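You operate a simulated robot arm through the tools that you are given. There is no shell and no other tool. Be economical: measure what you need, move in short steps, check, and stop when the job is done.

Carry out the task below with a simulated robot arm. There is one attempt and no reset: what you move stays moved.

JOB
Fill the small blue bowl at least half full of rice from the wooden tub.
Fine: use the cream paddle and lay it back, put the lid on again; the other bowl stays empty.

The check looks at the end state, three seconds after you hand in, the way a careful person would. Anything else that was tipped, shoved, dropped, spilled or broken makes it a failure. A push-on lid holds only when it is set on centred and level and pressed home; a screw cap is set on level and turned clockwise until tight.

ROBOT AND FRAMES
A 7-joint arm with a two-finger parallel gripper, fixed in place. Base frame: the origin is at the foot of the arm, x ahead of it, y to its left, z up; the work surface is at about z = 0. Readings come in mm, degrees, newtons and seconds.
With the tool pointing down near the work surface it reaches from about 240 to 620 mm from the base axis. Its first joint turns from -66.0 to 66.0 degrees. Payload 2.6 kg.
The tool frame sits at the grasp point between the pads (the TCP): z along the fingers, y along the line on which they close. The tips reach 30 mm beyond it. Largest opening 94 mm; finger width 28, thickness 10; the body of the gripper, 50 by 96 mm, starts 55 mm behind the TCP.
Orientation is that of the tool frame in the base frame, as [roll, pitch, yaw] about the fixed x, y, z axes, in that order (R = Rz(yaw) Ry(pitch) Rx(roll)). With the fingers straight down and closing along the base's y, the tool's x points along the base's -x, its y along +y and its z along -z.

CONTROLS
- The arm moves only by the tool move_arm. Its argument "increments" is a list of rows, each an object (a shift or turn left out is 0, a gripper value left out holds the last) with "rot": the turn, a rotation vector about the base's x, y, z in units of 45 degrees (1.0 is 45 degrees), a list of three; "offset": the shift along the base's x, y, z in units of 300 mm (1.0 is 300 mm), a list of three; "hand": the opening, from 0 (shut) to 1 (fully open). In form: [{"rot": [ax, ay, az], "offset": [tx, ty, tz], "hand": hand}, ...]. A call has 1 to 20 rows; each row is the pose to reach, as a shift and turn from the pose commanded when the call began. A call with a number of a shift or a turn outside -1 to 1 is refused whole. Each row takes 0.2 s and may step no farther than 50 mm and 8.6 degrees from the row before; otherwise, or with a gripper value out of range, the whole call is refused. A pose out of reach is approached as far as the arm can. The call stops where the force on the tool passes 70 N (or 10 N more than at its start, if that is more) or the arm is blocked; 0.2 s more then pass. The fingers move at their own pace (about 72 mm/s each) and stop on an object; they squeeze with about 39 N. The grip force told is the motor's: it shows also when the fingers shut on nothing. Time passes only in rows, and 0.2 s behind the last, so rows that repeat a pose let the fingers close. It gives the time, the measured TCP pose, the force on the tool (base axes), the opening and the grip force at its end, in the units of the frame above (readings bear some noise), with the torque about the TCP (base axes, N m) and any sound that the robot's microphone picked up.
- Cameras (640 x 400 px; columns grow to the right, rows downward): "scene" is fixed at [-3.2, 432.4, 543.7]; the picture's right is [-0.99, -0.13, 0.00], its down [-0.09, 0.70, -0.71] and it looks along [0.09, -0.70, -0.71] (base axes); focal length 230 px, centre (320, 200). "wrist" rides on the gripper at [76, 14, -102] in the tool frame; the picture's right is [-0.18, 0.98, 0.00], its down [-0.75, -0.14, -0.64] and it looks along [-0.63, -0.12, 0.77] (tool axes); focal length 243 px, centre (320, 200). There is no depth. A picture from a camera that has moved, and an enlarged one, comes with that camera's place and axes in the base frame and with its lens. The place of the scene camera against the robot may be out by one fixed shift of up to 25 mm in any direction.
- grab_frame(camera): a new picture of that camera. The clock stands still meanwhile.
- zoom(camera, box): a new picture of the part [left, top, right, bottom] of that camera's present view, enlarged. The clock stands still meanwhile.
- job_done(): hands the job in; it is judged then, once.

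Work in short steps. Places have to be worked out from the pictures, the camera data and where the tool is seen: move nearer, look again, correct. Check each grasp and each placing, and mend what went wrong. You have 120 turns and 76 pictures in all, those below and enlarged ones among them. Open the gripper and draw the arm clear of the work before you hand the job in, unless the task says otherwise; then end with one line.

The tools are called after "Call:" by a JSON object that holds its "method" and its "body". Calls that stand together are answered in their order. move_arm: Moves the arm, as the interface text tells. Its arguments: {"type":"object","properties":{"increments":{"type":"array"}},"required":["increments"]} The other tools are called the same way: grab_frame (camera) takes a picture; zoom (camera, box) takes an enlarged picture of a part of a camera's view; job_done () hands the job in.

At the start:

```text
t: 0.0
position: [315.5, -184.7, 320.4]
tool_rot: [179.9, 0.0, -179.9]
ft_force: [-1.2, -0.5, -0.3]
torque: [0.0, -0.02, 0.0]
width: 94.1
gripper_force: 0.0
```

scene: 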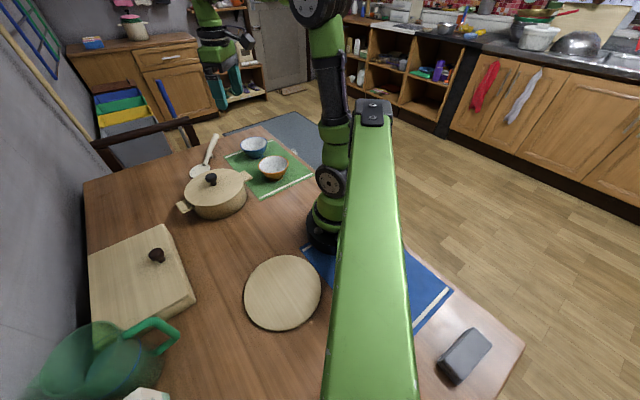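
wrist: 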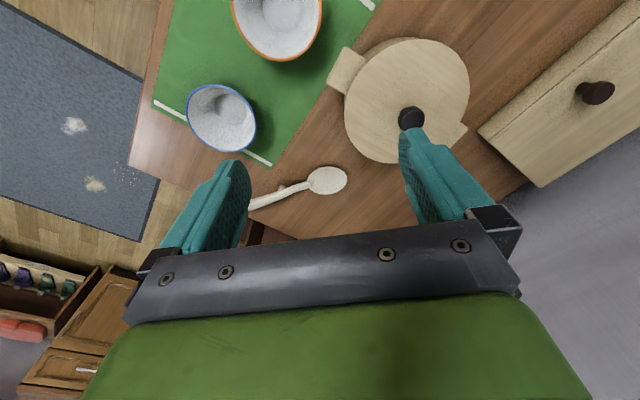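

I'll start with enlarged views of the tub, paddle and bowls to fix positions.

Call:
{"method": "zoom", "body": {"camera": "scene", "box": [160, 110, 340, 230]}}

Call:
{"method": "zoom", "body": {"camera": "wrist", "box": [150, 0, 500, 220]}}

```text
3.33 times, centred on (250, 170) of scene
camera zoom: at [-3.2, 432.4, 543.7], right [-0.99, -0.13, 0.0], down [-0.09, 0.7, -0.71], along [0.09, -0.7, -0.71], focal length 766 px, centre (553, 300)
```

zoom: 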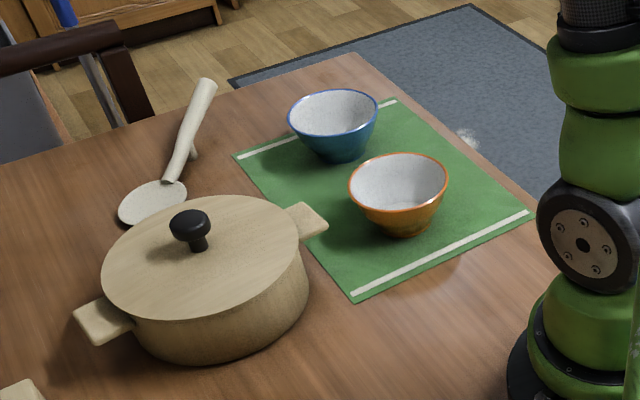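

```text
1.82 times, centred on (325, 110) of wrist
camera zoom: at [240.4, -170.8, 423.6], right [0.18, 0.98, 0.0], down [0.75, -0.14, 0.64], along [0.63, -0.12, -0.77], focal length 441 px, centre (311, 364)
```

zoom: 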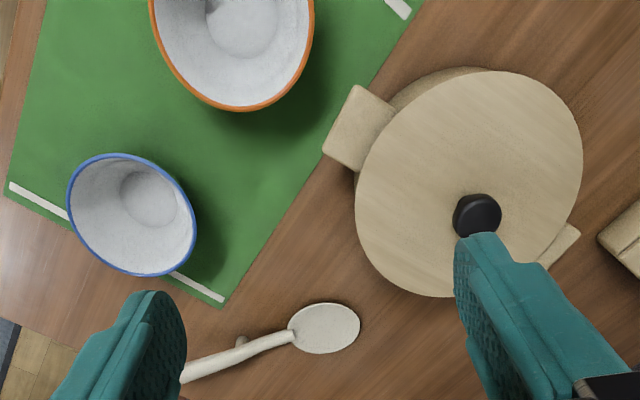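

Lid knob judged near [385,-70,~105]. I'll move above it and look closer.

Call:
{"method": "move_arm", "body": {"increments": [{"offset": [0.058, 0.096, -0.09]}, {"offset": [0.117, 0.192, -0.18]}, {"offset": [0.175, 0.287, -0.27]}, {"offset": [0.233, 0.383, -0.36]}, {"offset": [0.233, 0.383, -0.36]}]}}

Call:
{"method": "grab_frame", "body": {"camera": "wrist"}}

Call:
{"method": "grab_frame", "body": {"camera": "scene"}}

```text
t: 1.2
position: [386.5, -69.9, 211.5]
tool_rot: [179.9, 0.1, 180.0]
ft_force: [-0.8, 0.7, 0.1]
torque: [0.02, 0.0, -0.02]
width: 93.9
gripper_force: 0.1
```

```text
71 pictures are left
camera wrist: at [310.4, -55.4, 315.0], right [0.18, 0.98, 0.0], down [0.75, -0.14, 0.64], along [0.63, -0.12, -0.77], focal length 243 px, centre (320, 200)
```

wrist: 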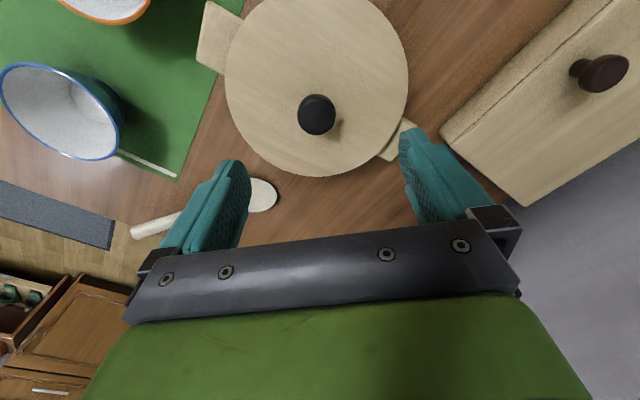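

```text
70 pictures are left
```

scene: 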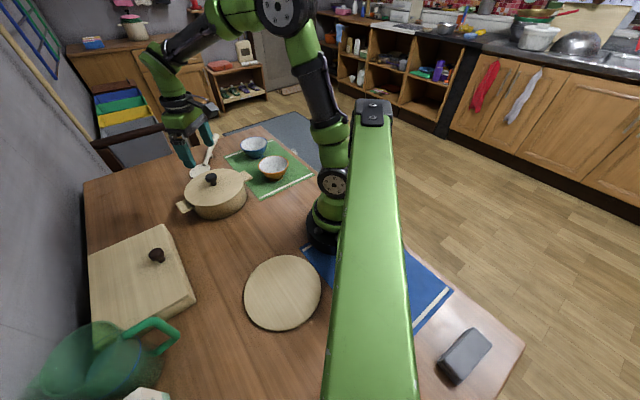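

Triangulated knob top ≈ [387,-72,96]. I'll descend with open fingers to TCP z≈105, then close on it.

Call:
{"method": "move_arm", "body": {"increments": [{"offset": [0.002, -0.008, -0.12]}, {"offset": [0.002, -0.008, -0.24]}, {"offset": [0.002, -0.008, -0.35], "hand": 1}, {"offset": [0.002, -0.008, -0.35], "hand": 1}]}}

Call:
{"method": "grab_frame", "body": {"camera": "wrist"}}

Call:
{"method": "zoom", "body": {"camera": "scene", "box": [160, 110, 280, 230]}}

```text
t: 2.2
position: [387.3, -72.4, 106.2]
tool_rot: [179.9, 0.0, -180.0]
ft_force: [-0.3, -0.4, -0.1]
torque: [0.01, -0.02, 0.01]
width: 93.5
gripper_force: 0.1
```

```text
69 pictures are left
camera wrist: at [311.3, -58.0, 209.7], right [0.18, 0.98, 0.0], down [0.75, -0.14, 0.64], along [0.63, -0.12, -0.77], focal length 243 px, centre (320, 200)
```

wrist: 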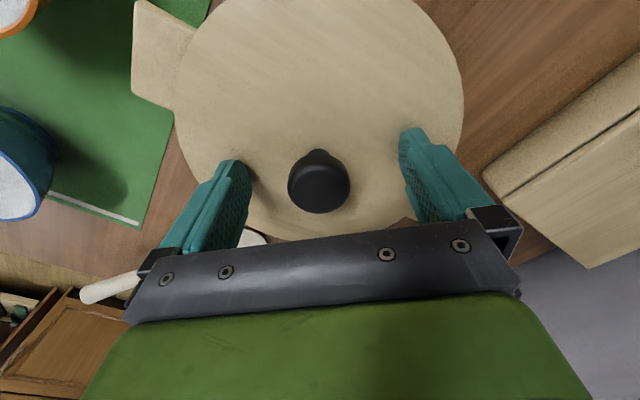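

```text
3.33 times, centred on (220, 170) of scene
camera zoom: at [-3.2, 432.4, 543.7], right [-0.99, -0.13, 0.0], down [-0.09, 0.7, -0.71], along [0.09, -0.7, -0.71], focal length 766 px, centre (653, 300)
```

zoom: 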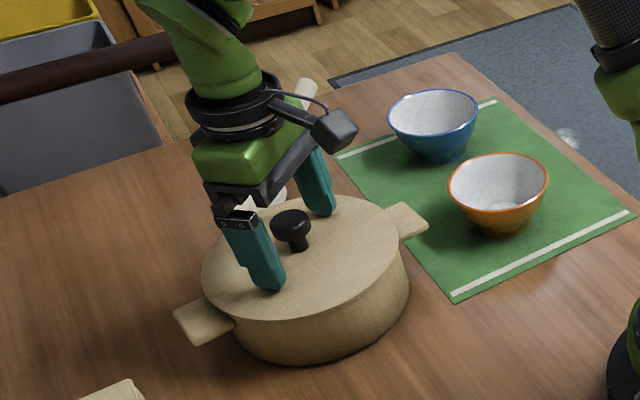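

Knob is centred between the fingers, about 3 mm further out in x. I nudge, drop 4 mm and close.

Call:
{"method": "move_arm", "body": {"increments": [{"offset": [0.01, 0, -0.013], "hand": 1}, {"offset": [0.01, 0, -0.013], "hand": 0}, {"offset": [0.01, 0, -0.013], "hand": 0}, {"offset": [0.01, 0, -0.013], "hand": 0}, {"offset": [0.01, 0, -0.013], "hand": 0}, {"offset": [0.01, 0, -0.013], "hand": 0}]}}

```text
t: 3.6
position: [392.5, -72.4, 105.6]
tool_rot: [-179.9, 0.4, 180.0]
ft_force: [-0.2, -1.1, 36.4]
torque: [0.19, 0.09, -0.12]
width: 33.3
gripper_force: 39.1
```

Gripped at 33 mm, with some upward force (tips on lid or on the knob's curve). I lift gently and check.

Call:
{"method": "move_arm", "body": {"increments": [{"offset": [0, 0, 0.013]}, {"offset": [0, 0, 0.04]}, {"offset": [0, 0, 0.08]}, {"offset": [0, 0, 0.08]}]}}

Call:
{"method": "zoom", "body": {"camera": "scene", "box": [160, 110, 280, 230]}}

```text
t: 4.6
position: [389.7, -74.0, 126.2]
tool_rot: [-179.9, -0.2, -180.0]
ft_force: [0.5, -0.1, -1.1]
torque: [0.0, 0.0, 0.02]
width: 33.2
gripper_force: 39.2
```

```text
3.33 times, centred on (220, 170) of scene
camera zoom: at [-3.2, 432.4, 543.7], right [-0.99, -0.13, 0.0], down [-0.09, 0.7, -0.71], along [0.09, -0.7, -0.71], focal length 766 px, centre (653, 300)
```

zoom: 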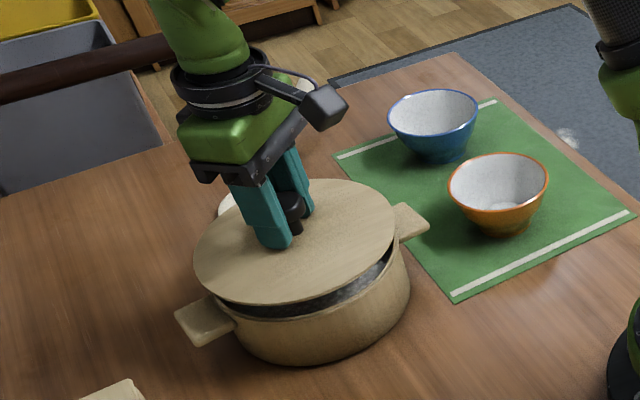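

Lid is off and held level. I raise and carry it to free table near [290,115].

Call:
{"method": "move_arm", "body": {"increments": [{"offset": [0, 0, 0.14]}, {"offset": [-0.055, 0.104, 0.14]}, {"offset": [-0.11, 0.208, 0.14]}, {"offset": [-0.165, 0.312, 0.14]}, {"offset": [-0.22, 0.416, 0.14]}, {"offset": [-0.275, 0.52, 0.14]}, {"offset": [-0.333, 0.623, 0.14]}, {"offset": [-0.333, 0.623, 0.0]}, {"offset": [-0.333, 0.623, 0.0]}]}}

Call:
{"method": "grab_frame", "body": {"camera": "scene"}}

Call:
{"method": "grab_frame", "body": {"camera": "wrist"}}

```text
t: 6.6
position: [290.7, 113.0, 127.7]
tool_rot: [179.9, -0.1, 180.0]
ft_force: [0.9, -0.4, -1.3]
torque: [0.04, -0.01, -0.03]
width: 33.3
gripper_force: 38.7
```

```text
66 pictures are left
```

scene: 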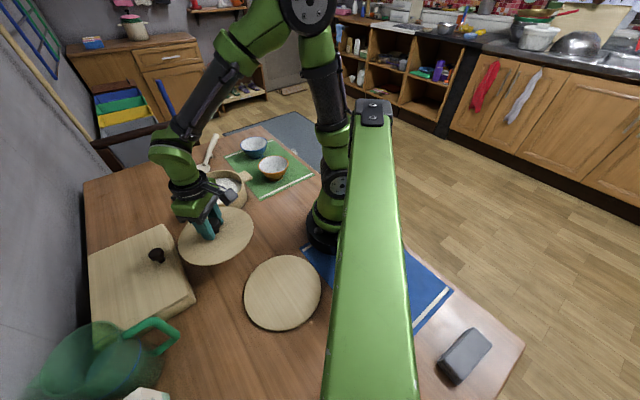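

```text
65 pictures are left
camera wrist: at [214.0, 128.0, 230.5], right [0.18, 0.98, 0.0], down [0.75, -0.14, 0.64], along [0.63, -0.12, -0.77], focal length 243 px, centre (320, 200)
```

wrist: 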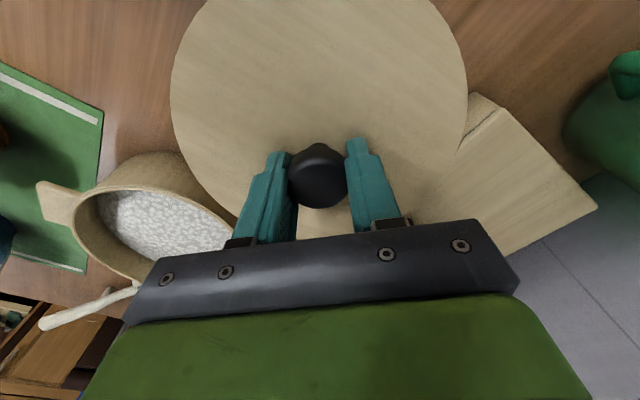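

Spot is clear of box and board. I lower to just above the table, then in small steps.

Call:
{"method": "move_arm", "body": {"increments": [{"offset": [0, 0, -0.12]}, {"offset": [0, 0, -0.2]}, {"offset": [0, 0, -0.24]}, {"offset": [0, 0, -0.24]}]}}

Call:
{"method": "zoom", "body": {"camera": "scene", "box": [150, 170, 300, 290]}}

```text
t: 7.6
position: [289.9, 114.4, 55.2]
tool_rot: [-180.0, 0.0, 180.0]
ft_force: [-0.1, 0.2, -0.3]
torque: [-0.01, 0.02, 0.02]
width: 33.4
gripper_force: 38.9
```

```text
3.33 times, centred on (225, 230) of scene
camera zoom: at [-3.2, 432.4, 543.7], right [-0.99, -0.13, 0.0], down [-0.09, 0.7, -0.71], along [0.09, -0.7, -0.71], focal length 766 px, centre (637, 100)
```

zoom: 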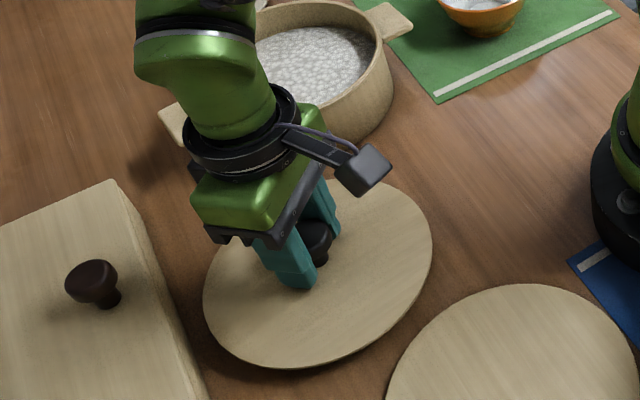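

Near the table; continue slowly.

Call:
{"method": "move_arm", "body": {"increments": [{"offset": [0, 0, -0.01]}, {"offset": [0, 0, -0.02]}, {"offset": [0, 0, -0.027]}, {"offset": [0, 0, -0.027]}]}}

```text
t: 8.6
position: [289.0, 113.9, 48.3]
tool_rot: [-179.9, 0.0, -180.0]
ft_force: [0.7, 0.1, -1.6]
torque: [-0.01, 0.01, -0.02]
width: 33.1
gripper_force: 39.3
```

Call:
{"method": "move_arm", "body": {"increments": [{"offset": [0, 0, -0.007]}, {"offset": [0, 0, -0.013]}, {"offset": [0, 0, -0.017]}, {"offset": [0, 0, -0.017]}]}}

```text
t: 9.2
position: [290.5, 114.4, 47.7]
tool_rot: [180.0, 0.1, 179.8]
ft_force: [-3.6, -0.9, 10.3]
torque: [-0.04, 0.01, 0.02]
width: 33.4
gripper_force: 38.5
stopped in row 3: the force on the tool passed its limit at 81 N (the readings are from after the stop); the commanded pose is now the measured one
```

Lid rests on the table at TCP z≈47.7. I release it slowly and rise.

Call:
{"method": "move_arm", "body": {"increments": [{"offset": [0, 0, 0.003], "hand": 0.5}, {"offset": [0, 0, 0.003], "hand": 1}, {"offset": [0, 0, 0.003], "hand": 1}, {"offset": [0, 0, 0.003], "hand": 1}, {"offset": [0, 0, 0.1]}, {"offset": [0, 0, 0.25]}, {"offset": [0, 0, 0.4]}, {"offset": [0, 0, 0.55]}, {"offset": [0, 0, 0.7]}, {"offset": [0, 0, 0.7]}]}}

Call:
{"method": "grab_frame", "body": {"camera": "wrist"}}

Call:
{"method": "zoom", "body": {"camera": "scene", "box": [160, 120, 320, 290]}}

```text
t: 11.4
position: [291.4, 113.7, 257.3]
tool_rot: [179.9, 0.1, 180.0]
ft_force: [0.4, 0.2, -0.6]
torque: [-0.01, 0.01, 0.04]
width: 94.1
gripper_force: 0.0
```

```text
63 pictures are left
camera wrist: at [215.6, 128.0, 359.4], right [0.19, 0.98, 0.0], down [0.75, -0.14, 0.64], along [0.63, -0.12, -0.77], focal length 243 px, centre (320, 200)
```

wrist: 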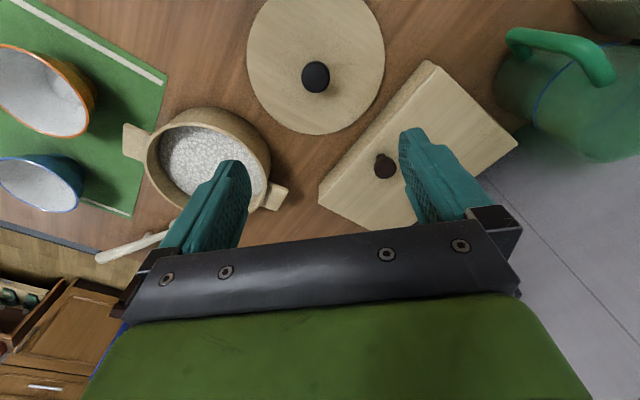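

```text
2.35 times, centred on (240, 205) of scene
camera zoom: at [-3.2, 432.4, 543.7], right [-0.99, -0.13, 0.0], down [-0.09, 0.7, -0.71], along [0.09, -0.7, -0.71], focal length 541 px, centre (508, 188)
```

zoom: 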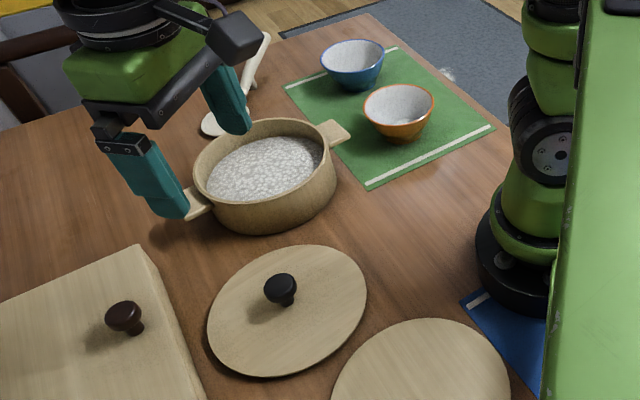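

Lid sits flat. Next I move over toward the paddle to view it well.

Call:
{"method": "move_arm", "body": {"increments": [{"offset": [0.03, -0.14, 0.04]}, {"offset": [0.06, -0.28, 0.08]}, {"offset": [0.1, -0.42, 0.1]}, {"offset": [0.14, -0.56, 0.1]}, {"offset": [0.18, -0.7, 0.1]}, {"offset": [0.22, -0.84, 0.1]}, {"offset": [0.27, -0.98, 0.1]}, {"offset": [0.27, -0.98, 0.1]}]}}

Call:
{"method": "move_arm", "body": {"increments": [{"offset": [0.0, -0.15, 0.0]}, {"offset": [0.0, -0.3, 0.0]}, {"offset": [0.0, -0.43, 0.0]}, {"offset": [0.0, -0.43, 0.0]}]}}

Call:
{"method": "grab_frame", "body": {"camera": "wrist"}}

```text
t: 13.2
position: [370.2, -179.8, 286.7]
tool_rot: [-180.0, 0.1, 179.9]
ft_force: [-0.4, 0.1, -0.2]
torque: [-0.01, 0.0, -0.02]
width: 94.2
gripper_force: 0.0
```

```text
t: 14.2
position: [370.5, -308.3, 285.8]
tool_rot: [-179.9, 0.2, 179.9]
ft_force: [-0.4, 0.5, -0.9]
torque: [0.01, 0.0, 0.0]
width: 94.2
gripper_force: 0.0
```

```text
61 pictures are left
camera wrist: at [295.0, -293.9, 388.7], right [0.19, 0.98, 0.0], down [0.75, -0.14, 0.64], along [0.63, -0.12, -0.77], focal length 243 px, centre (320, 200)
```

wrist: 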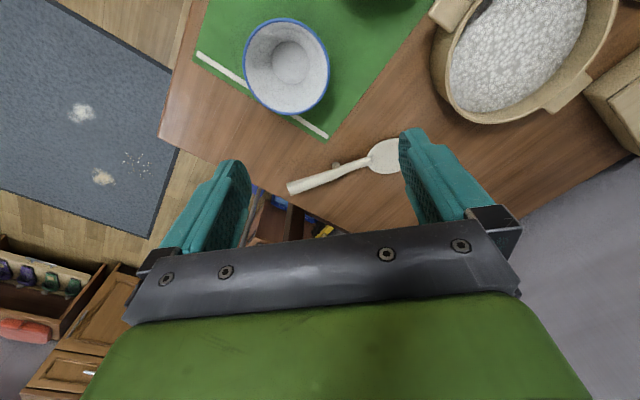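

Triangulated paddle: head ≈[533,-221,5], neck ≈[520,-254,18], handle end ≈[536,-393,50]. I rotate the tool -83° so the fingers close across the handle, moving out over it.

Call:
{"method": "move_arm", "body": {"increments": [{"rot": [0, 0, -0.185], "offset": [0.05, 0, 0]}, {"rot": [0, 0, -0.37], "offset": [0.1, 0, 0]}, {"rot": [0, 0, -0.556], "offset": [0.15, 0, 0]}, {"rot": [0, 0, -0.741], "offset": [0.2, 0, 0]}, {"rot": [0, 0, -0.927], "offset": [0.25, 0, 0]}]}}

Call:
{"method": "move_arm", "body": {"increments": [{"rot": [0, 0, -0.185], "offset": [0.05, 0, -0.07]}, {"rot": [0, 0, -0.37], "offset": [0.1, 0, -0.14]}, {"rot": [0, 0, -0.556], "offset": [0.15, 0, -0.21]}, {"rot": [0, 0, -0.741], "offset": [0.2, 0, -0.28]}, {"rot": [0, 0, -0.927], "offset": [0.267, 0, -0.38]}, {"rot": [0, 0, -0.927], "offset": [0.267, 0, -0.38]}]}}

Call:
{"method": "grab_frame", "body": {"camera": "wrist"}}

Call:
{"method": "zoom", "body": {"camera": "scene", "box": [130, 80, 330, 230]}}

```text
t: 15.4
position: [446.8, -308.2, 287.2]
tool_rot: [-179.9, 0.1, 138.0]
ft_force: [-0.1, 0.6, 0.2]
torque: [0.05, 0.02, -0.01]
width: 94.1
gripper_force: 0.0
```

```text
t: 16.8
position: [522.4, -302.9, 170.2]
tool_rot: [180.0, 0.2, 96.3]
ft_force: [-0.2, -0.4, 0.0]
torque: [-0.01, 0.02, 0.01]
width: 94.1
gripper_force: 0.0
out of reach, approached as far as the arm can: row 5, 6
```

```text
60 pictures are left
camera wrist: at [528.3, -225.1, 273.2], right [1.0, -0.07, 0.0], down [-0.06, -0.76, 0.64], along [-0.05, -0.64, -0.77], focal length 243 px, centre (320, 200)
```

wrist: 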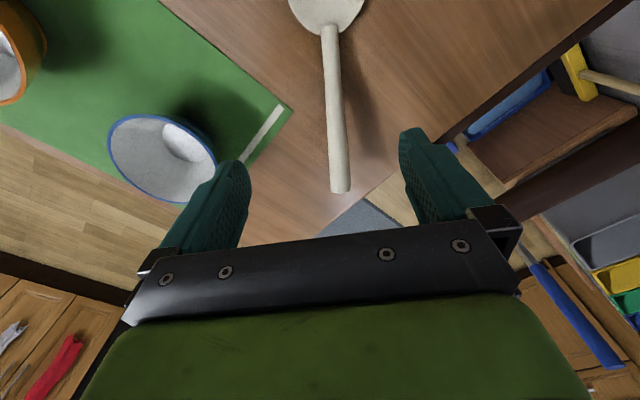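

```text
2.67 times, centred on (230, 155) of scene
camera zoom: at [-3.2, 432.4, 543.7], right [-0.99, -0.13, 0.0], down [-0.09, 0.7, -0.71], along [0.09, -0.7, -0.71], focal length 613 px, centre (560, 320)
```

zoom: 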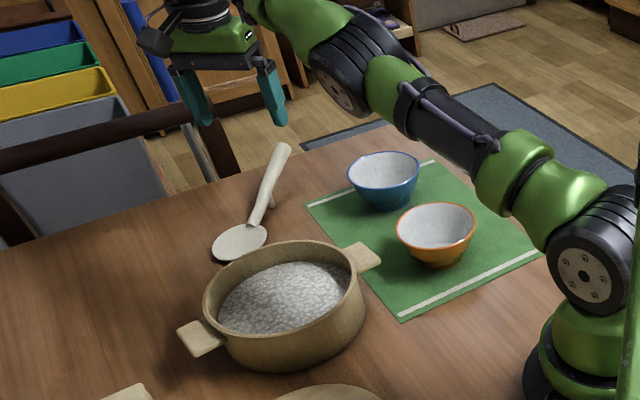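

Overhead view puts the handle at x≈535, nearly parallel to y. I'll grasp nearer the neck at y≈-285 (within reach); first hover.

Call:
{"method": "move_arm", "body": {"increments": [{"rot": [0, 0, -0.045], "offset": [0.01, 0.05, -0.1]}, {"rot": [0, 0, -0.09], "offset": [0.03, 0.06, -0.2]}, {"rot": [0, 0, -0.09], "offset": [0.04, 0.06, -0.3]}, {"rot": [0, 0, -0.09], "offset": [0.04, 0.06, -0.3]}]}}

Call:
{"method": "grab_frame", "body": {"camera": "wrist"}}

```text
t: 17.8
position: [533.9, -284.2, 81.0]
tool_rot: [-180.0, 0.1, 92.5]
ft_force: [0.0, -0.9, 0.8]
torque: [0.03, 0.01, -0.03]
width: 93.9
gripper_force: 0.0
```

```text
58 pictures are left
camera wrist: at [546.0, -208.1, 183.9], right [0.99, -0.14, 0.0], down [-0.11, -0.76, 0.64], along [-0.09, -0.64, -0.77], focal length 243 px, centre (320, 200)
```

wrist: 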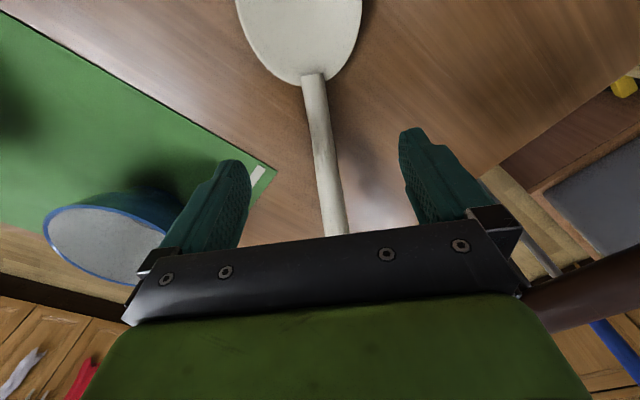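

Handle centre at the grasp is about x=537; head is ~73 mm wide. I descend to TCP z≈40 and close.

Call:
{"method": "move_arm", "body": {"increments": [{"offset": [0.01, 0, -0.05], "hand": 1}, {"offset": [0.01, 0, -0.1], "hand": 0.6}, {"offset": [0.01, 0, -0.137], "hand": 0.5}, {"offset": [0.01, 0, -0.137], "hand": 0}, {"offset": [0.01, 0, -0.137], "hand": 0}, {"offset": [0.01, 0, -0.137], "hand": 0}, {"offset": [0.01, 0, -0.137], "hand": 0}]}}

Call:
{"method": "grab_frame", "body": {"camera": "wrist"}}

```text
t: 19.4
position: [537.4, -285.1, 39.0]
tool_rot: [180.0, 0.2, 92.4]
ft_force: [-0.6, -0.2, 0.3]
torque: [-0.04, 0.01, 0.01]
width: 14.7
gripper_force: 38.6
```

```text
57 pictures are left
camera wrist: at [548.9, -207.8, 142.5], right [0.99, -0.14, 0.0], down [-0.11, -0.76, 0.64], along [-0.09, -0.64, -0.77], focal length 243 px, centre (320, 200)
```

wrist: 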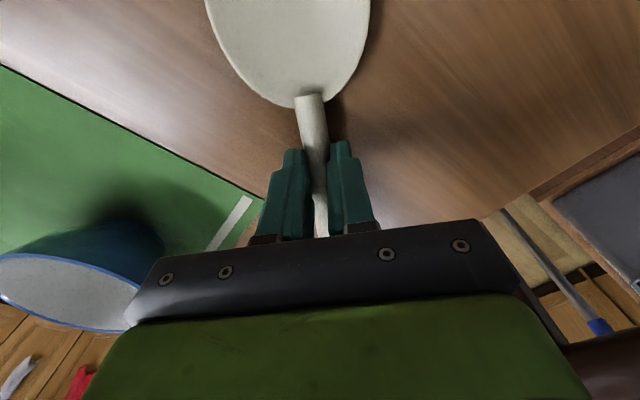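

Handle held at 14.7 mm width. Lift 90 mm and check for slip.

Call:
{"method": "move_arm", "body": {"increments": [{"offset": [0, 0, 0.05]}, {"offset": [0, 0, 0.15]}, {"offset": [0, 0, 0.3]}, {"offset": [0, 0, 0.3]}]}}

Call:
{"method": "grab_frame", "body": {"camera": "wrist"}}

Call:
{"method": "zoom", "body": {"camera": "scene", "box": [130, 80, 330, 230]}}

```text
t: 20.4
position: [538.6, -284.3, 130.9]
tool_rot: [-180.0, 0.1, 92.4]
ft_force: [0.7, 0.0, -0.6]
torque: [-0.01, 0.03, 0.03]
width: 14.5
gripper_force: 39.1
```

```text
56 pictures are left
camera wrist: at [549.8, -207.3, 233.6], right [0.99, -0.14, 0.0], down [-0.11, -0.76, 0.64], along [-0.09, -0.64, -0.77], focal length 243 px, centre (320, 200)
```

wrist: 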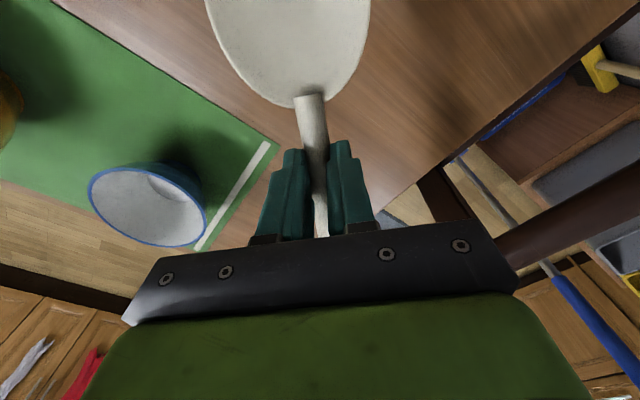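

```text
2.67 times, centred on (230, 155) of scene
camera zoom: at [-3.2, 432.4, 543.7], right [-0.99, -0.13, 0.0], down [-0.09, 0.7, -0.71], along [0.09, -0.7, -0.71], focal length 613 px, centre (560, 320)
```

zoom: 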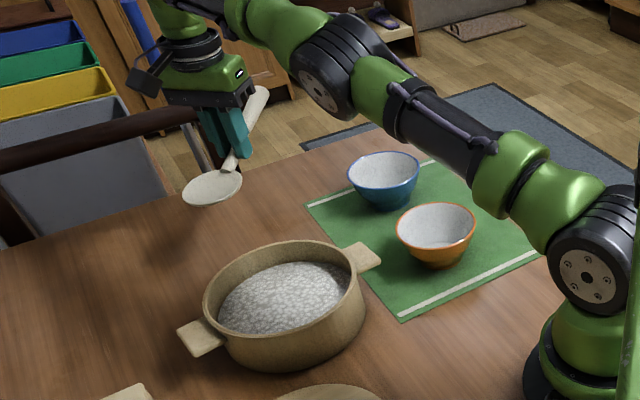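

Firm grasp, no slip. I carry the paddle level over the tub side at height and look at the rice.

Call:
{"method": "move_arm", "body": {"increments": [{"offset": [-0.05, 0.05, 0.1]}, {"offset": [-0.15, 0.12, 0.18]}, {"offset": [-0.25, 0.22, 0.2]}, {"offset": [-0.35, 0.32, 0.2]}, {"offset": [-0.45, 0.42, 0.2]}, {"offset": [-0.49, 0.5, 0.2]}, {"offset": [-0.49, 0.5, 0.2]}]}}

Call:
{"method": "grab_frame", "body": {"camera": "wrist"}}

Call:
{"method": "zoom", "body": {"camera": "scene", "box": [150, 110, 290, 230]}}

```text
t: 22.0
position: [389.8, -134.3, 188.6]
tool_rot: [179.9, 0.1, 92.3]
ft_force: [1.0, -0.5, -0.7]
torque: [0.02, -0.02, 0.02]
width: 14.6
gripper_force: 38.7
```

```text
54 pictures are left
camera wrist: at [401.8, -57.9, 292.9], right [0.99, -0.14, 0.0], down [-0.11, -0.76, 0.64], along [-0.09, -0.64, -0.77], focal length 243 px, centre (320, 200)
```

wrist: 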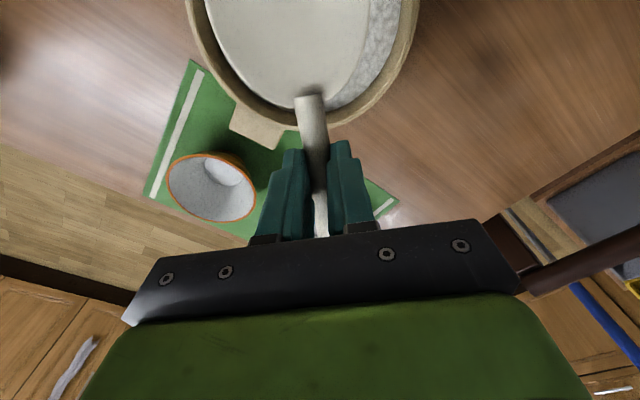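

```text
3.33 times, centred on (220, 170) of scene
camera zoom: at [-3.2, 432.4, 543.7], right [-0.99, -0.13, 0.0], down [-0.09, 0.7, -0.71], along [0.09, -0.7, -0.71], focal length 766 px, centre (653, 300)
```

zoom: 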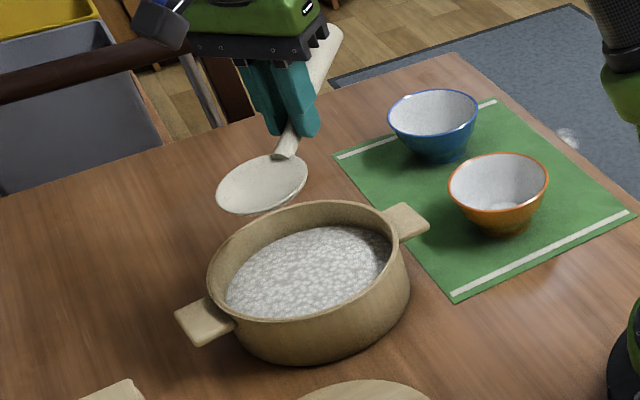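

Tub centre ≈[389,-70], rim z≈66, rice surface ≈42. I pitch the head down 40° above the rice on the centreline.

Call:
{"method": "move_arm", "body": {"increments": [{"rot": [-0.18, -0.007, 0], "offset": [0.005, 0, 0]}, {"rot": [-0.36, -0.014, 0], "offset": [0.005, 0, 0]}, {"rot": [-0.54, -0.021, 0], "offset": [0.005, 0, 0]}, {"rot": [-0.72, -0.028, 0], "offset": [0.005, -0.005, 0]}, {"rot": [-0.889, -0.035, 0], "offset": [0.005, -0.012, -0.05]}, {"rot": [-0.889, -0.035, 0], "offset": [0.005, -0.012, -0.097]}, {"rot": [-0.889, -0.035, 0], "offset": [0.005, -0.012, -0.097]}]}}

Call:
{"method": "zoom", "body": {"camera": "scene", "box": [150, 110, 290, 230]}}

Call:
{"method": "grab_frame", "body": {"camera": "wrist"}}

```text
t: 23.6
position: [390.5, -139.2, 159.9]
tool_rot: [-179.8, 40.2, 92.5]
ft_force: [-0.6, -0.3, -2.0]
torque: [0.0, -0.05, -0.01]
width: 14.7
gripper_force: 38.9
```

```text
3.33 times, centred on (220, 170) of scene
camera zoom: at [-3.2, 432.4, 543.7], right [-0.99, -0.13, 0.0], down [-0.09, 0.7, -0.71], along [0.09, -0.7, -0.71], focal length 766 px, centre (653, 300)
```

zoom: 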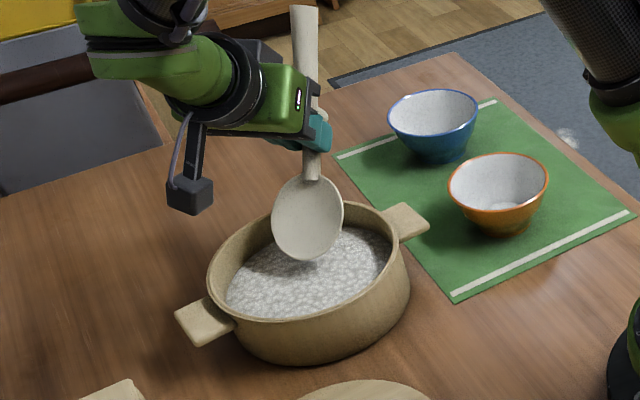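

```text
51 pictures are left
camera wrist: at [401.5, -13.7, 190.1], right [0.99, -0.1, 0.12], down [-0.13, -0.17, 0.98], along [-0.08, -0.98, -0.18], focal length 243 px, centre (320, 200)
```

wrist: 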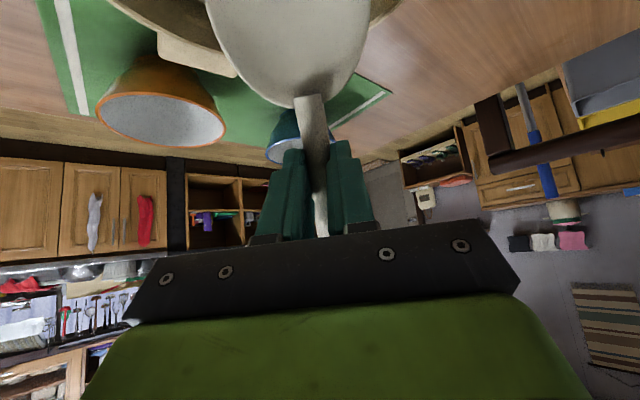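

Alignment confirmed in the scene view (tip over tub centre). Now one scooping sweep: plunge, push forward while levelling, lift.

Call:
{"method": "move_arm", "body": {"increments": [{"rot": [0, 0, 0], "offset": [0, 0.023, -0.067]}, {"rot": [0, 0, 0], "offset": [0, 0.05, -0.14]}, {"rot": [0.089, 0.004, 0], "offset": [0, 0.06, -0.16]}, {"rot": [0.222, 0.009, 0], "offset": [0, 0.077, -0.19]}, {"rot": [0.333, 0.013, 0], "offset": [0, 0.087, -0.21]}, {"rot": [0.444, 0.017, 0], "offset": [0, 0.097, -0.225]}, {"rot": [0.556, 0.022, 0], "offset": [0, 0.097, -0.23]}, {"rot": [0.667, 0.026, 0], "offset": [0, 0.093, -0.233]}, {"rot": [0.778, 0.03, 0], "offset": [0, 0.083, -0.237]}, {"rot": [0.889, 0.035, 0], "offset": [0, 0.073, -0.24]}, {"rot": [0.933, 0.037, 0], "offset": [0, 0.067, -0.22]}, {"rot": [0.933, 0.037, 0], "offset": [0, 0.067, -0.17]}, {"rot": [0.933, 0.037, 0], "offset": [0, 0.067, -0.1]}, {"rot": [0.933, 0.037, 0], "offset": [0, 0.067, 0]}, {"rot": [0.933, 0.037, 0], "offset": [0, 0.067, 0.0]}]}}

Call:
{"method": "zoom", "body": {"camera": "scene", "box": [150, 110, 290, 230]}}

Call:
{"method": "grab_frame", "body": {"camera": "wrist"}}

```text
t: 26.8
position: [392.6, -119.6, 161.2]
tool_rot: [180.0, -2.0, 92.4]
ft_force: [-0.5, -0.6, -1.8]
torque: [0.02, 0.01, 0.02]
width: 15.3
gripper_force: 39.3
```

```text
3.33 times, centred on (220, 170) of scene
camera zoom: at [-3.2, 432.4, 543.7], right [-0.99, -0.13, 0.0], down [-0.09, 0.7, -0.71], along [0.09, -0.7, -0.71], focal length 766 px, centre (653, 300)
```

zoom: 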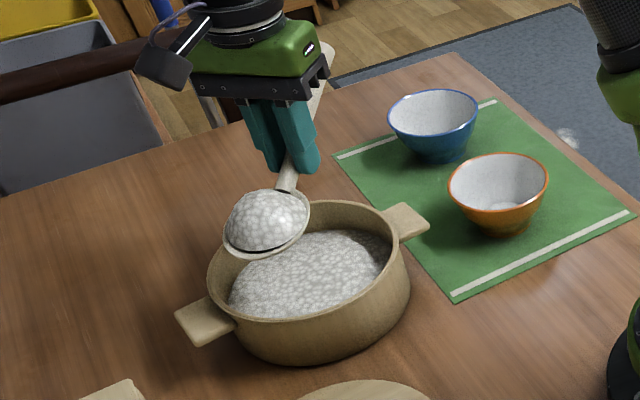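

```text
49 pictures are left
camera wrist: at [404.1, -45.3, 266.6], right [0.99, -0.14, -0.01], down [-0.11, -0.78, 0.62], along [-0.09, -0.61, -0.79], focal length 243 px, centre (320, 200)
```

wrist: 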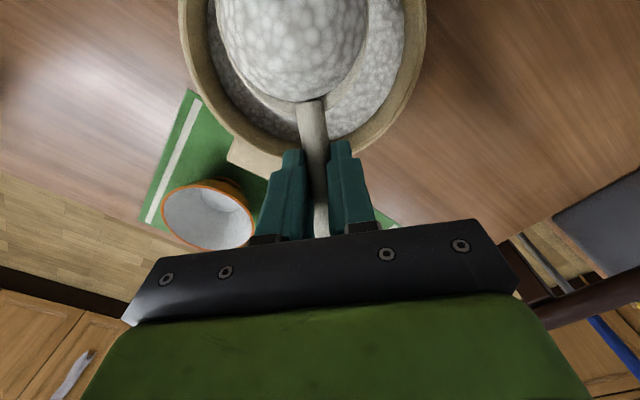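

A generous heap is on the paddle. I carry it slowly, level, toward the blue bowl at [355,-349], keeping to the +x side of the orange bowl.

Call:
{"method": "move_arm", "body": {"increments": [{"offset": [0, -0.02, 0]}, {"offset": [0.002, -0.06, 0]}, {"offset": [0.005, -0.12, 0]}, {"offset": [0.01, -0.19, 0]}, {"offset": [0.014, -0.26, 0]}, {"offset": [0.018, -0.33, 0]}, {"offset": [0.02, -0.4, 0]}, {"offset": [0.02, -0.47, 0]}, {"offset": [0.018, -0.54, 0]}, {"offset": [0.014, -0.61, 0]}, {"offset": [0.008, -0.68, 0]}, {"offset": [0, -0.75, 0]}, {"offset": [-0.01, -0.81, 0]}, {"offset": [-0.02, -0.86, 0]}, {"offset": [-0.03, -0.9, 0]}, {"offset": [-0.035, -0.92, 0]}, {"offset": [-0.035, -0.92, 0]}]}}

Call:
{"method": "zoom", "body": {"camera": "scene", "box": [150, 80, 310, 230]}}

```text
t: 30.4
position: [381.9, -395.5, 160.8]
tool_rot: [-180.0, -1.9, 92.4]
ft_force: [0.0, 0.7, -1.5]
torque: [0.02, 0.02, 0.0]
width: 15.2
gripper_force: 38.6
```

```text
2.67 times, centred on (230, 155) of scene
camera zoom: at [-3.2, 432.4, 543.7], right [-0.99, -0.13, 0.0], down [-0.09, 0.7, -0.71], along [0.09, -0.7, -0.71], focal length 613 px, centre (560, 320)
```

zoom: 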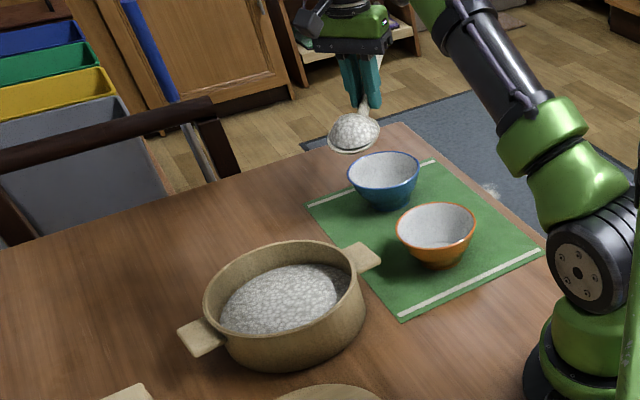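

Nothing spilled. I continue to bring the head over the bowl, tip near bowl centre.

Call:
{"method": "move_arm", "body": {"increments": [{"offset": [-0.01, -0.03, 0]}, {"offset": [-0.03, -0.09, -0.02]}, {"offset": [-0.05, -0.16, -0.05]}, {"offset": [-0.07, -0.22, -0.09]}, {"offset": [-0.078, -0.257, -0.12]}, {"offset": [-0.078, -0.257, -0.12]}]}}

Call:
{"method": "zoom", "body": {"camera": "scene", "box": [200, 90, 300, 190]}}

Call:
{"method": "grab_frame", "body": {"camera": "wrist"}}

```text
t: 31.8
position: [357.7, -470.4, 123.6]
tool_rot: [-179.9, -1.8, 92.4]
ft_force: [0.4, 0.5, -1.4]
torque: [0.01, 0.0, 0.01]
width: 14.8
gripper_force: 39.2
```

```text
4.00 times, centred on (250, 140) of scene
camera zoom: at [-3.2, 432.4, 543.7], right [-0.99, -0.13, 0.0], down [-0.09, 0.7, -0.71], along [0.09, -0.7, -0.71], focal length 920 px, centre (600, 440)
```

zoom: 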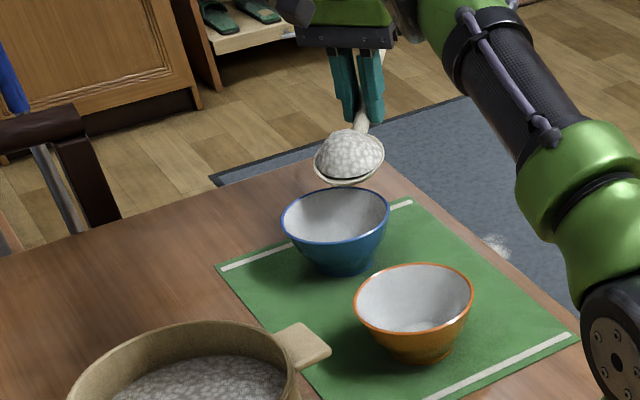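

```text
46 pictures are left
camera wrist: at [369.5, -398.1, 229.7], right [0.99, -0.14, -0.01], down [-0.11, -0.78, 0.62], along [-0.09, -0.61, -0.79], focal length 243 px, centre (320, 200)
```

wrist: 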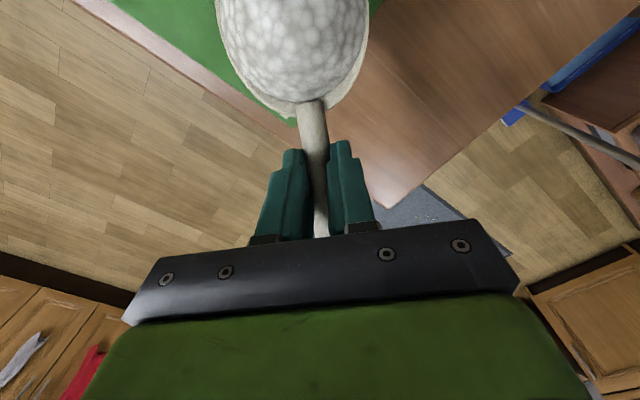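

Relative to the bowl the head sits ~10 mm toward -x; I correct that and tilt to 40° about the tip, then look.

Call:
{"method": "move_arm", "body": {"increments": [{"offset": [0.017, 0, 0]}, {"offset": [0.033, 0, 0]}, {"rot": [-0.111, -0.004, 0], "offset": [0.033, 0.01, 0.01]}, {"rot": [-0.222, -0.009, 0], "offset": [0.033, 0.023, 0.023]}, {"rot": [-0.4, -0.016, 0], "offset": [0.033, 0.05, 0.073]}, {"rot": [-0.578, -0.023, 0], "offset": [0.033, 0.083, 0.117]}, {"rot": [-0.756, -0.03, 0], "offset": [0.033, 0.123, 0.153]}, {"rot": [-0.933, -0.037, 0], "offset": [0.033, 0.17, 0.187]}, {"rot": [-0.933, -0.037, 0], "offset": [0.033, 0.17, 0.187]}]}}

Call:
{"method": "zoom", "body": {"camera": "scene", "box": [200, 90, 300, 190]}}

```text
t: 33.8
position: [367.1, -422.1, 181.2]
tool_rot: [-179.9, 40.2, 92.4]
ft_force: [1.1, 0.0, -0.2]
torque: [0.02, -0.01, 0.01]
width: 15.1
gripper_force: 39.0
```

```text
4.00 times, centred on (250, 140) of scene
camera zoom: at [-3.2, 432.4, 543.7], right [-0.99, -0.13, 0.0], down [-0.09, 0.7, -0.71], along [0.09, -0.7, -0.71], focal length 920 px, centre (600, 440)
```

zoom: 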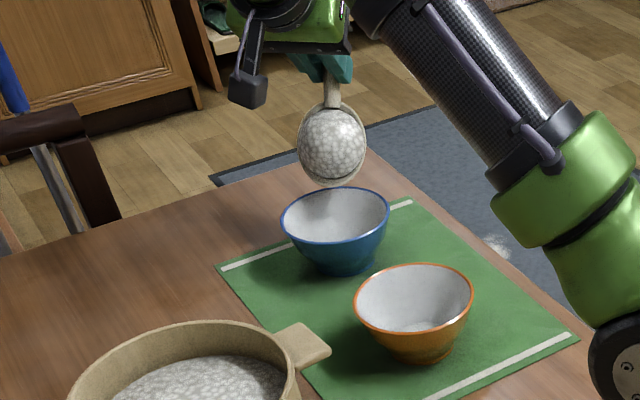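

Rice clings at 40°. Tip is well over the bowl; I tilt on to 64°.

Call:
{"method": "move_arm", "body": {"increments": [{"rot": [-0.089, -0.004, 0], "offset": [0, 0.038, 0.007]}, {"rot": [-0.178, -0.007, 0], "offset": [0, 0.077, 0.013]}, {"rot": [-0.267, -0.01, 0], "offset": [0, 0.102, 0.023]}, {"rot": [-0.356, -0.014, 0], "offset": [0, 0.127, 0.033]}, {"rot": [-0.444, -0.018, 0], "offset": [0, 0.155, 0.038]}, {"rot": [-0.533, -0.021, 0], "offset": [0, 0.183, 0.043]}, {"rot": [-0.533, -0.021, 0], "offset": [0, 0.183, 0.043]}, {"rot": [-0.533, -0.021, 0], "offset": [0, 0.183, 0.043]}]}}

Call:
{"method": "zoom", "body": {"camera": "scene", "box": [200, 90, 300, 190]}}

```text
t: 35.6
position: [367.6, -366.0, 193.2]
tool_rot: [-179.7, 64.1, 92.5]
ft_force: [-0.3, -0.5, -0.7]
torque: [0.02, -0.01, 0.01]
width: 14.6
gripper_force: 38.6
```

```text
4.00 times, centred on (250, 140) of scene
camera zoom: at [-3.2, 432.4, 543.7], right [-0.99, -0.13, 0.0], down [-0.09, 0.7, -0.71], along [0.09, -0.7, -0.71], focal length 920 px, centre (600, 440)
```

zoom: 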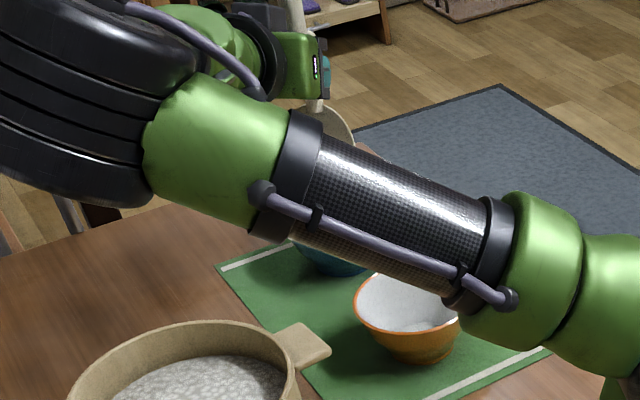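

The forearm hides the bowl here; I check through the wrist camera.

Call:
{"method": "grab_frame", "body": {"camera": "wrist"}}

```text
43 pictures are left
camera wrist: at [377.9, -239.6, 169.6], right [0.99, -0.04, 0.16], down [-0.15, 0.24, 0.96], along [-0.08, -0.97, 0.23], focal length 243 px, centre (320, 200)
```

wrist: 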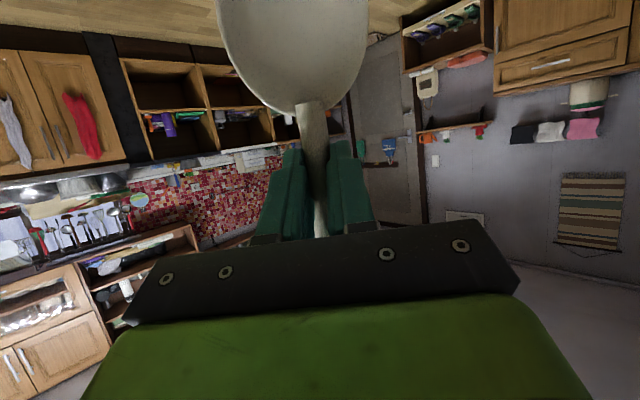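

The paddle is empty. I reverse the tilt, raising a bit, and look at the bowl.

Call:
{"method": "move_arm", "body": {"increments": [{"rot": [0.089, 0.004, 0], "offset": [0, -0.03, 0.03]}, {"rot": [0.267, 0.011, 0], "offset": [0, -0.08, 0.05]}, {"rot": [0.444, 0.018, 0], "offset": [0, -0.13, 0.05]}, {"rot": [0.622, 0.025, 0], "offset": [0, -0.2, 0.03]}, {"rot": [0.8, 0.032, 0], "offset": [0, -0.24, 0]}, {"rot": [0.933, 0.037, 0], "offset": [0, -0.28, -0.03]}]}}

Call:
{"method": "zoom", "body": {"camera": "scene", "box": [200, 90, 300, 190]}}

```text
t: 37.0
position: [369.0, -449.0, 182.2]
tool_rot: [180.0, 21.9, 92.4]
ft_force: [0.0, 0.5, -1.5]
torque: [-0.03, 0.02, -0.01]
width: 14.4
gripper_force: 38.9
```

```text
4.00 times, centred on (250, 140) of scene
camera zoom: at [-3.2, 432.4, 543.7], right [-0.99, -0.13, 0.0], down [-0.09, 0.7, -0.71], along [0.09, -0.7, -0.71], focal length 920 px, centre (600, 440)
```

zoom: 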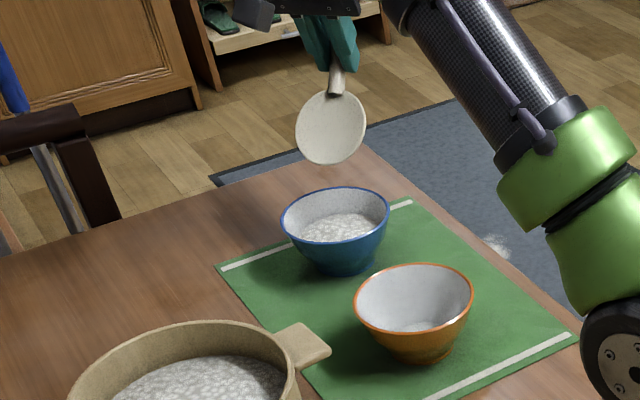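

About a third to half by height; nothing spilled. I return for a second scoop.

Call:
{"method": "move_arm", "body": {"increments": [{"offset": [0.01, 0.1, 0.05]}, {"offset": [0.03, 0.24, 0.05]}, {"offset": [0.05, 0.38, 0.05]}, {"offset": [0.07, 0.52, 0.05]}, {"offset": [0.08, 0.66, 0.05]}, {"offset": [0.08, 0.8, 0.05]}, {"rot": [-0.1, -0.004, 0], "offset": [0.08, 0.92, 0.05]}, {"rot": [-0.25, -0.01, 0], "offset": [0.08, 0.98, 0.05]}, {"rot": [-0.38, -0.015, 0], "offset": [0.08, 1.0, 0.05]}, {"rot": [-0.38, -0.015, 0], "offset": [0.08, 1.0, 0.05]}]}}

Call:
{"method": "zoom", "body": {"camera": "scene", "box": [150, 110, 290, 230]}}

```text
t: 39.2
position: [392.2, -150.4, 199.4]
tool_rot: [-180.0, 39.3, 92.4]
ft_force: [0.3, 0.1, -1.7]
torque: [0.04, -0.03, 0.01]
width: 14.6
gripper_force: 39.3
```

```text
3.33 times, centred on (220, 170) of scene
camera zoom: at [-3.2, 432.4, 543.7], right [-0.99, -0.13, 0.0], down [-0.09, 0.7, -0.71], along [0.09, -0.7, -0.71], focal length 766 px, centre (653, 300)
```

zoom: 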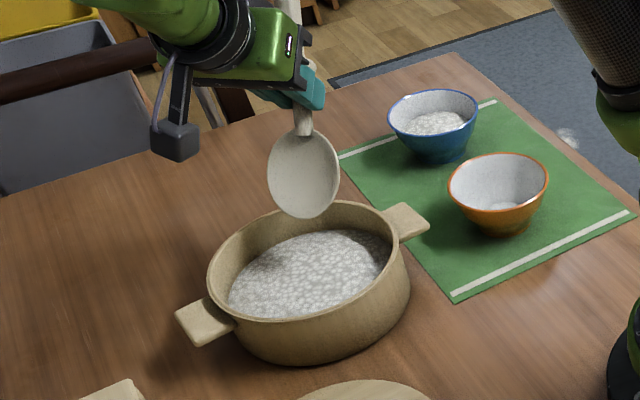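

Same sweep again from here.

Call:
{"method": "move_arm", "body": {"increments": [{"offset": [0, 0.037, -0.127]}, {"rot": [0, 0, 0], "offset": [0, 0.06, -0.194]}, {"rot": [0, 0, 0], "offset": [0, 0.087, -0.27]}, {"rot": [0.089, 0.004, 0], "offset": [0, 0.097, -0.29]}, {"rot": [0.222, 0.009, 0], "offset": [0, 0.114, -0.32]}, {"rot": [0.333, 0.013, 0], "offset": [0, 0.124, -0.34]}, {"rot": [0.444, 0.017, 0], "offset": [0, 0.134, -0.355]}, {"rot": [0.556, 0.022, 0], "offset": [0, 0.134, -0.36]}, {"rot": [0.667, 0.026, 0], "offset": [0, 0.13, -0.363]}, {"rot": [0.778, 0.03, 0], "offset": [0, 0.12, -0.367]}, {"rot": [0.889, 0.035, 0], "offset": [0, 0.11, -0.37]}, {"rot": [0.933, 0.037, 0], "offset": [0, 0.104, -0.35]}, {"rot": [0.933, 0.037, 0], "offset": [0, 0.104, -0.3]}, {"rot": [0.933, 0.037, 0], "offset": [0, 0.104, -0.22]}, {"rot": [0.933, 0.037, 0], "offset": [0, 0.104, -0.127]}, {"rot": [0.933, 0.037, 0], "offset": [0, 0.104, -0.127]}]}}

Call:
{"method": "zoom", "body": {"camera": "scene", "box": [150, 110, 290, 230]}}

```text
t: 42.6
position: [392.1, -118.6, 162.0]
tool_rot: [-180.0, -2.8, 92.4]
ft_force: [-0.7, 0.5, -0.6]
torque: [-0.01, 0.02, 0.01]
width: 15.1
gripper_force: 38.9
```

```text
3.33 times, centred on (220, 170) of scene
camera zoom: at [-3.2, 432.4, 543.7], right [-0.99, -0.13, 0.0], down [-0.09, 0.7, -0.71], along [0.09, -0.7, -0.71], focal length 766 px, centre (653, 300)
```

zoom: 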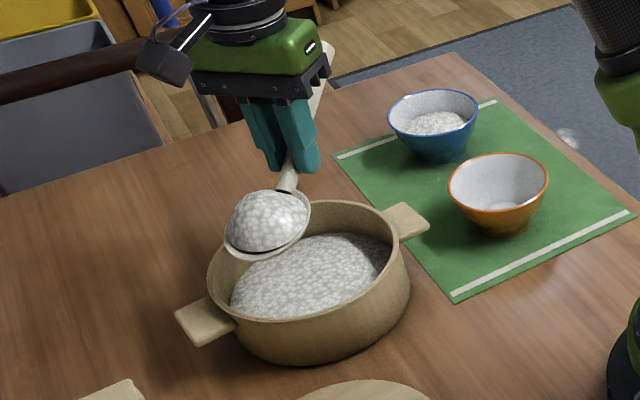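

Another full scoop. Same slow carry, then over the bowl.

Call:
{"method": "move_arm", "body": {"increments": [{"offset": [0, -0.02, 0]}, {"offset": [0.002, -0.06, 0]}, {"offset": [0.005, -0.12, 0]}, {"offset": [0.01, -0.19, 0]}, {"offset": [0.014, -0.26, 0]}, {"offset": [0.018, -0.33, 0]}, {"offset": [0.02, -0.4, 0]}, {"offset": [0.02, -0.47, 0]}, {"offset": [0.018, -0.54, 0]}, {"offset": [0.014, -0.61, 0]}, {"offset": [0.008, -0.68, 0]}, {"offset": [0, -0.75, 0]}, {"offset": [-0.01, -0.81, 0]}, {"offset": [-0.02, -0.86, 0]}, {"offset": [-0.03, -0.9, 0]}, {"offset": [-0.035, -0.92, 0]}, {"offset": [-0.035, -0.92, 0]}]}}

Call:
{"method": "move_arm", "body": {"increments": [{"offset": [-0.01, -0.03, 0]}, {"offset": [-0.02, -0.09, -0.02]}, {"offset": [-0.03, -0.16, -0.05]}, {"offset": [-0.04, -0.22, -0.09]}, {"offset": [-0.045, -0.257, -0.12]}, {"offset": [-0.045, -0.257, -0.12]}]}}

Call:
{"method": "zoom", "body": {"camera": "scene", "box": [200, 90, 300, 190]}}

```text
t: 46.2
position: [381.2, -394.6, 161.4]
tool_rot: [180.0, -2.8, 92.4]
ft_force: [0.7, -0.1, -0.9]
torque: [0.0, 0.02, -0.01]
width: 14.9
gripper_force: 38.8
```

```text
t: 47.6
position: [367.2, -471.5, 124.8]
tool_rot: [-179.9, -2.8, 92.5]
ft_force: [0.6, 0.0, -0.8]
torque: [0.02, -0.02, -0.02]
width: 14.9
gripper_force: 39.0
```

```text
4.00 times, centred on (250, 140) of scene
camera zoom: at [-3.2, 432.4, 543.7], right [-0.99, -0.13, 0.0], down [-0.09, 0.7, -0.71], along [0.09, -0.7, -0.71], focal length 920 px, centre (600, 440)
```

zoom: 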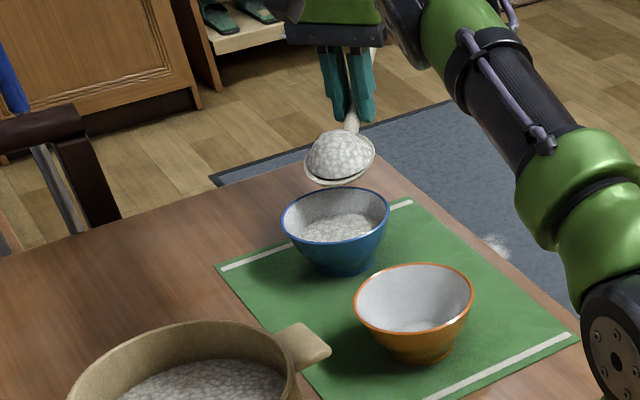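

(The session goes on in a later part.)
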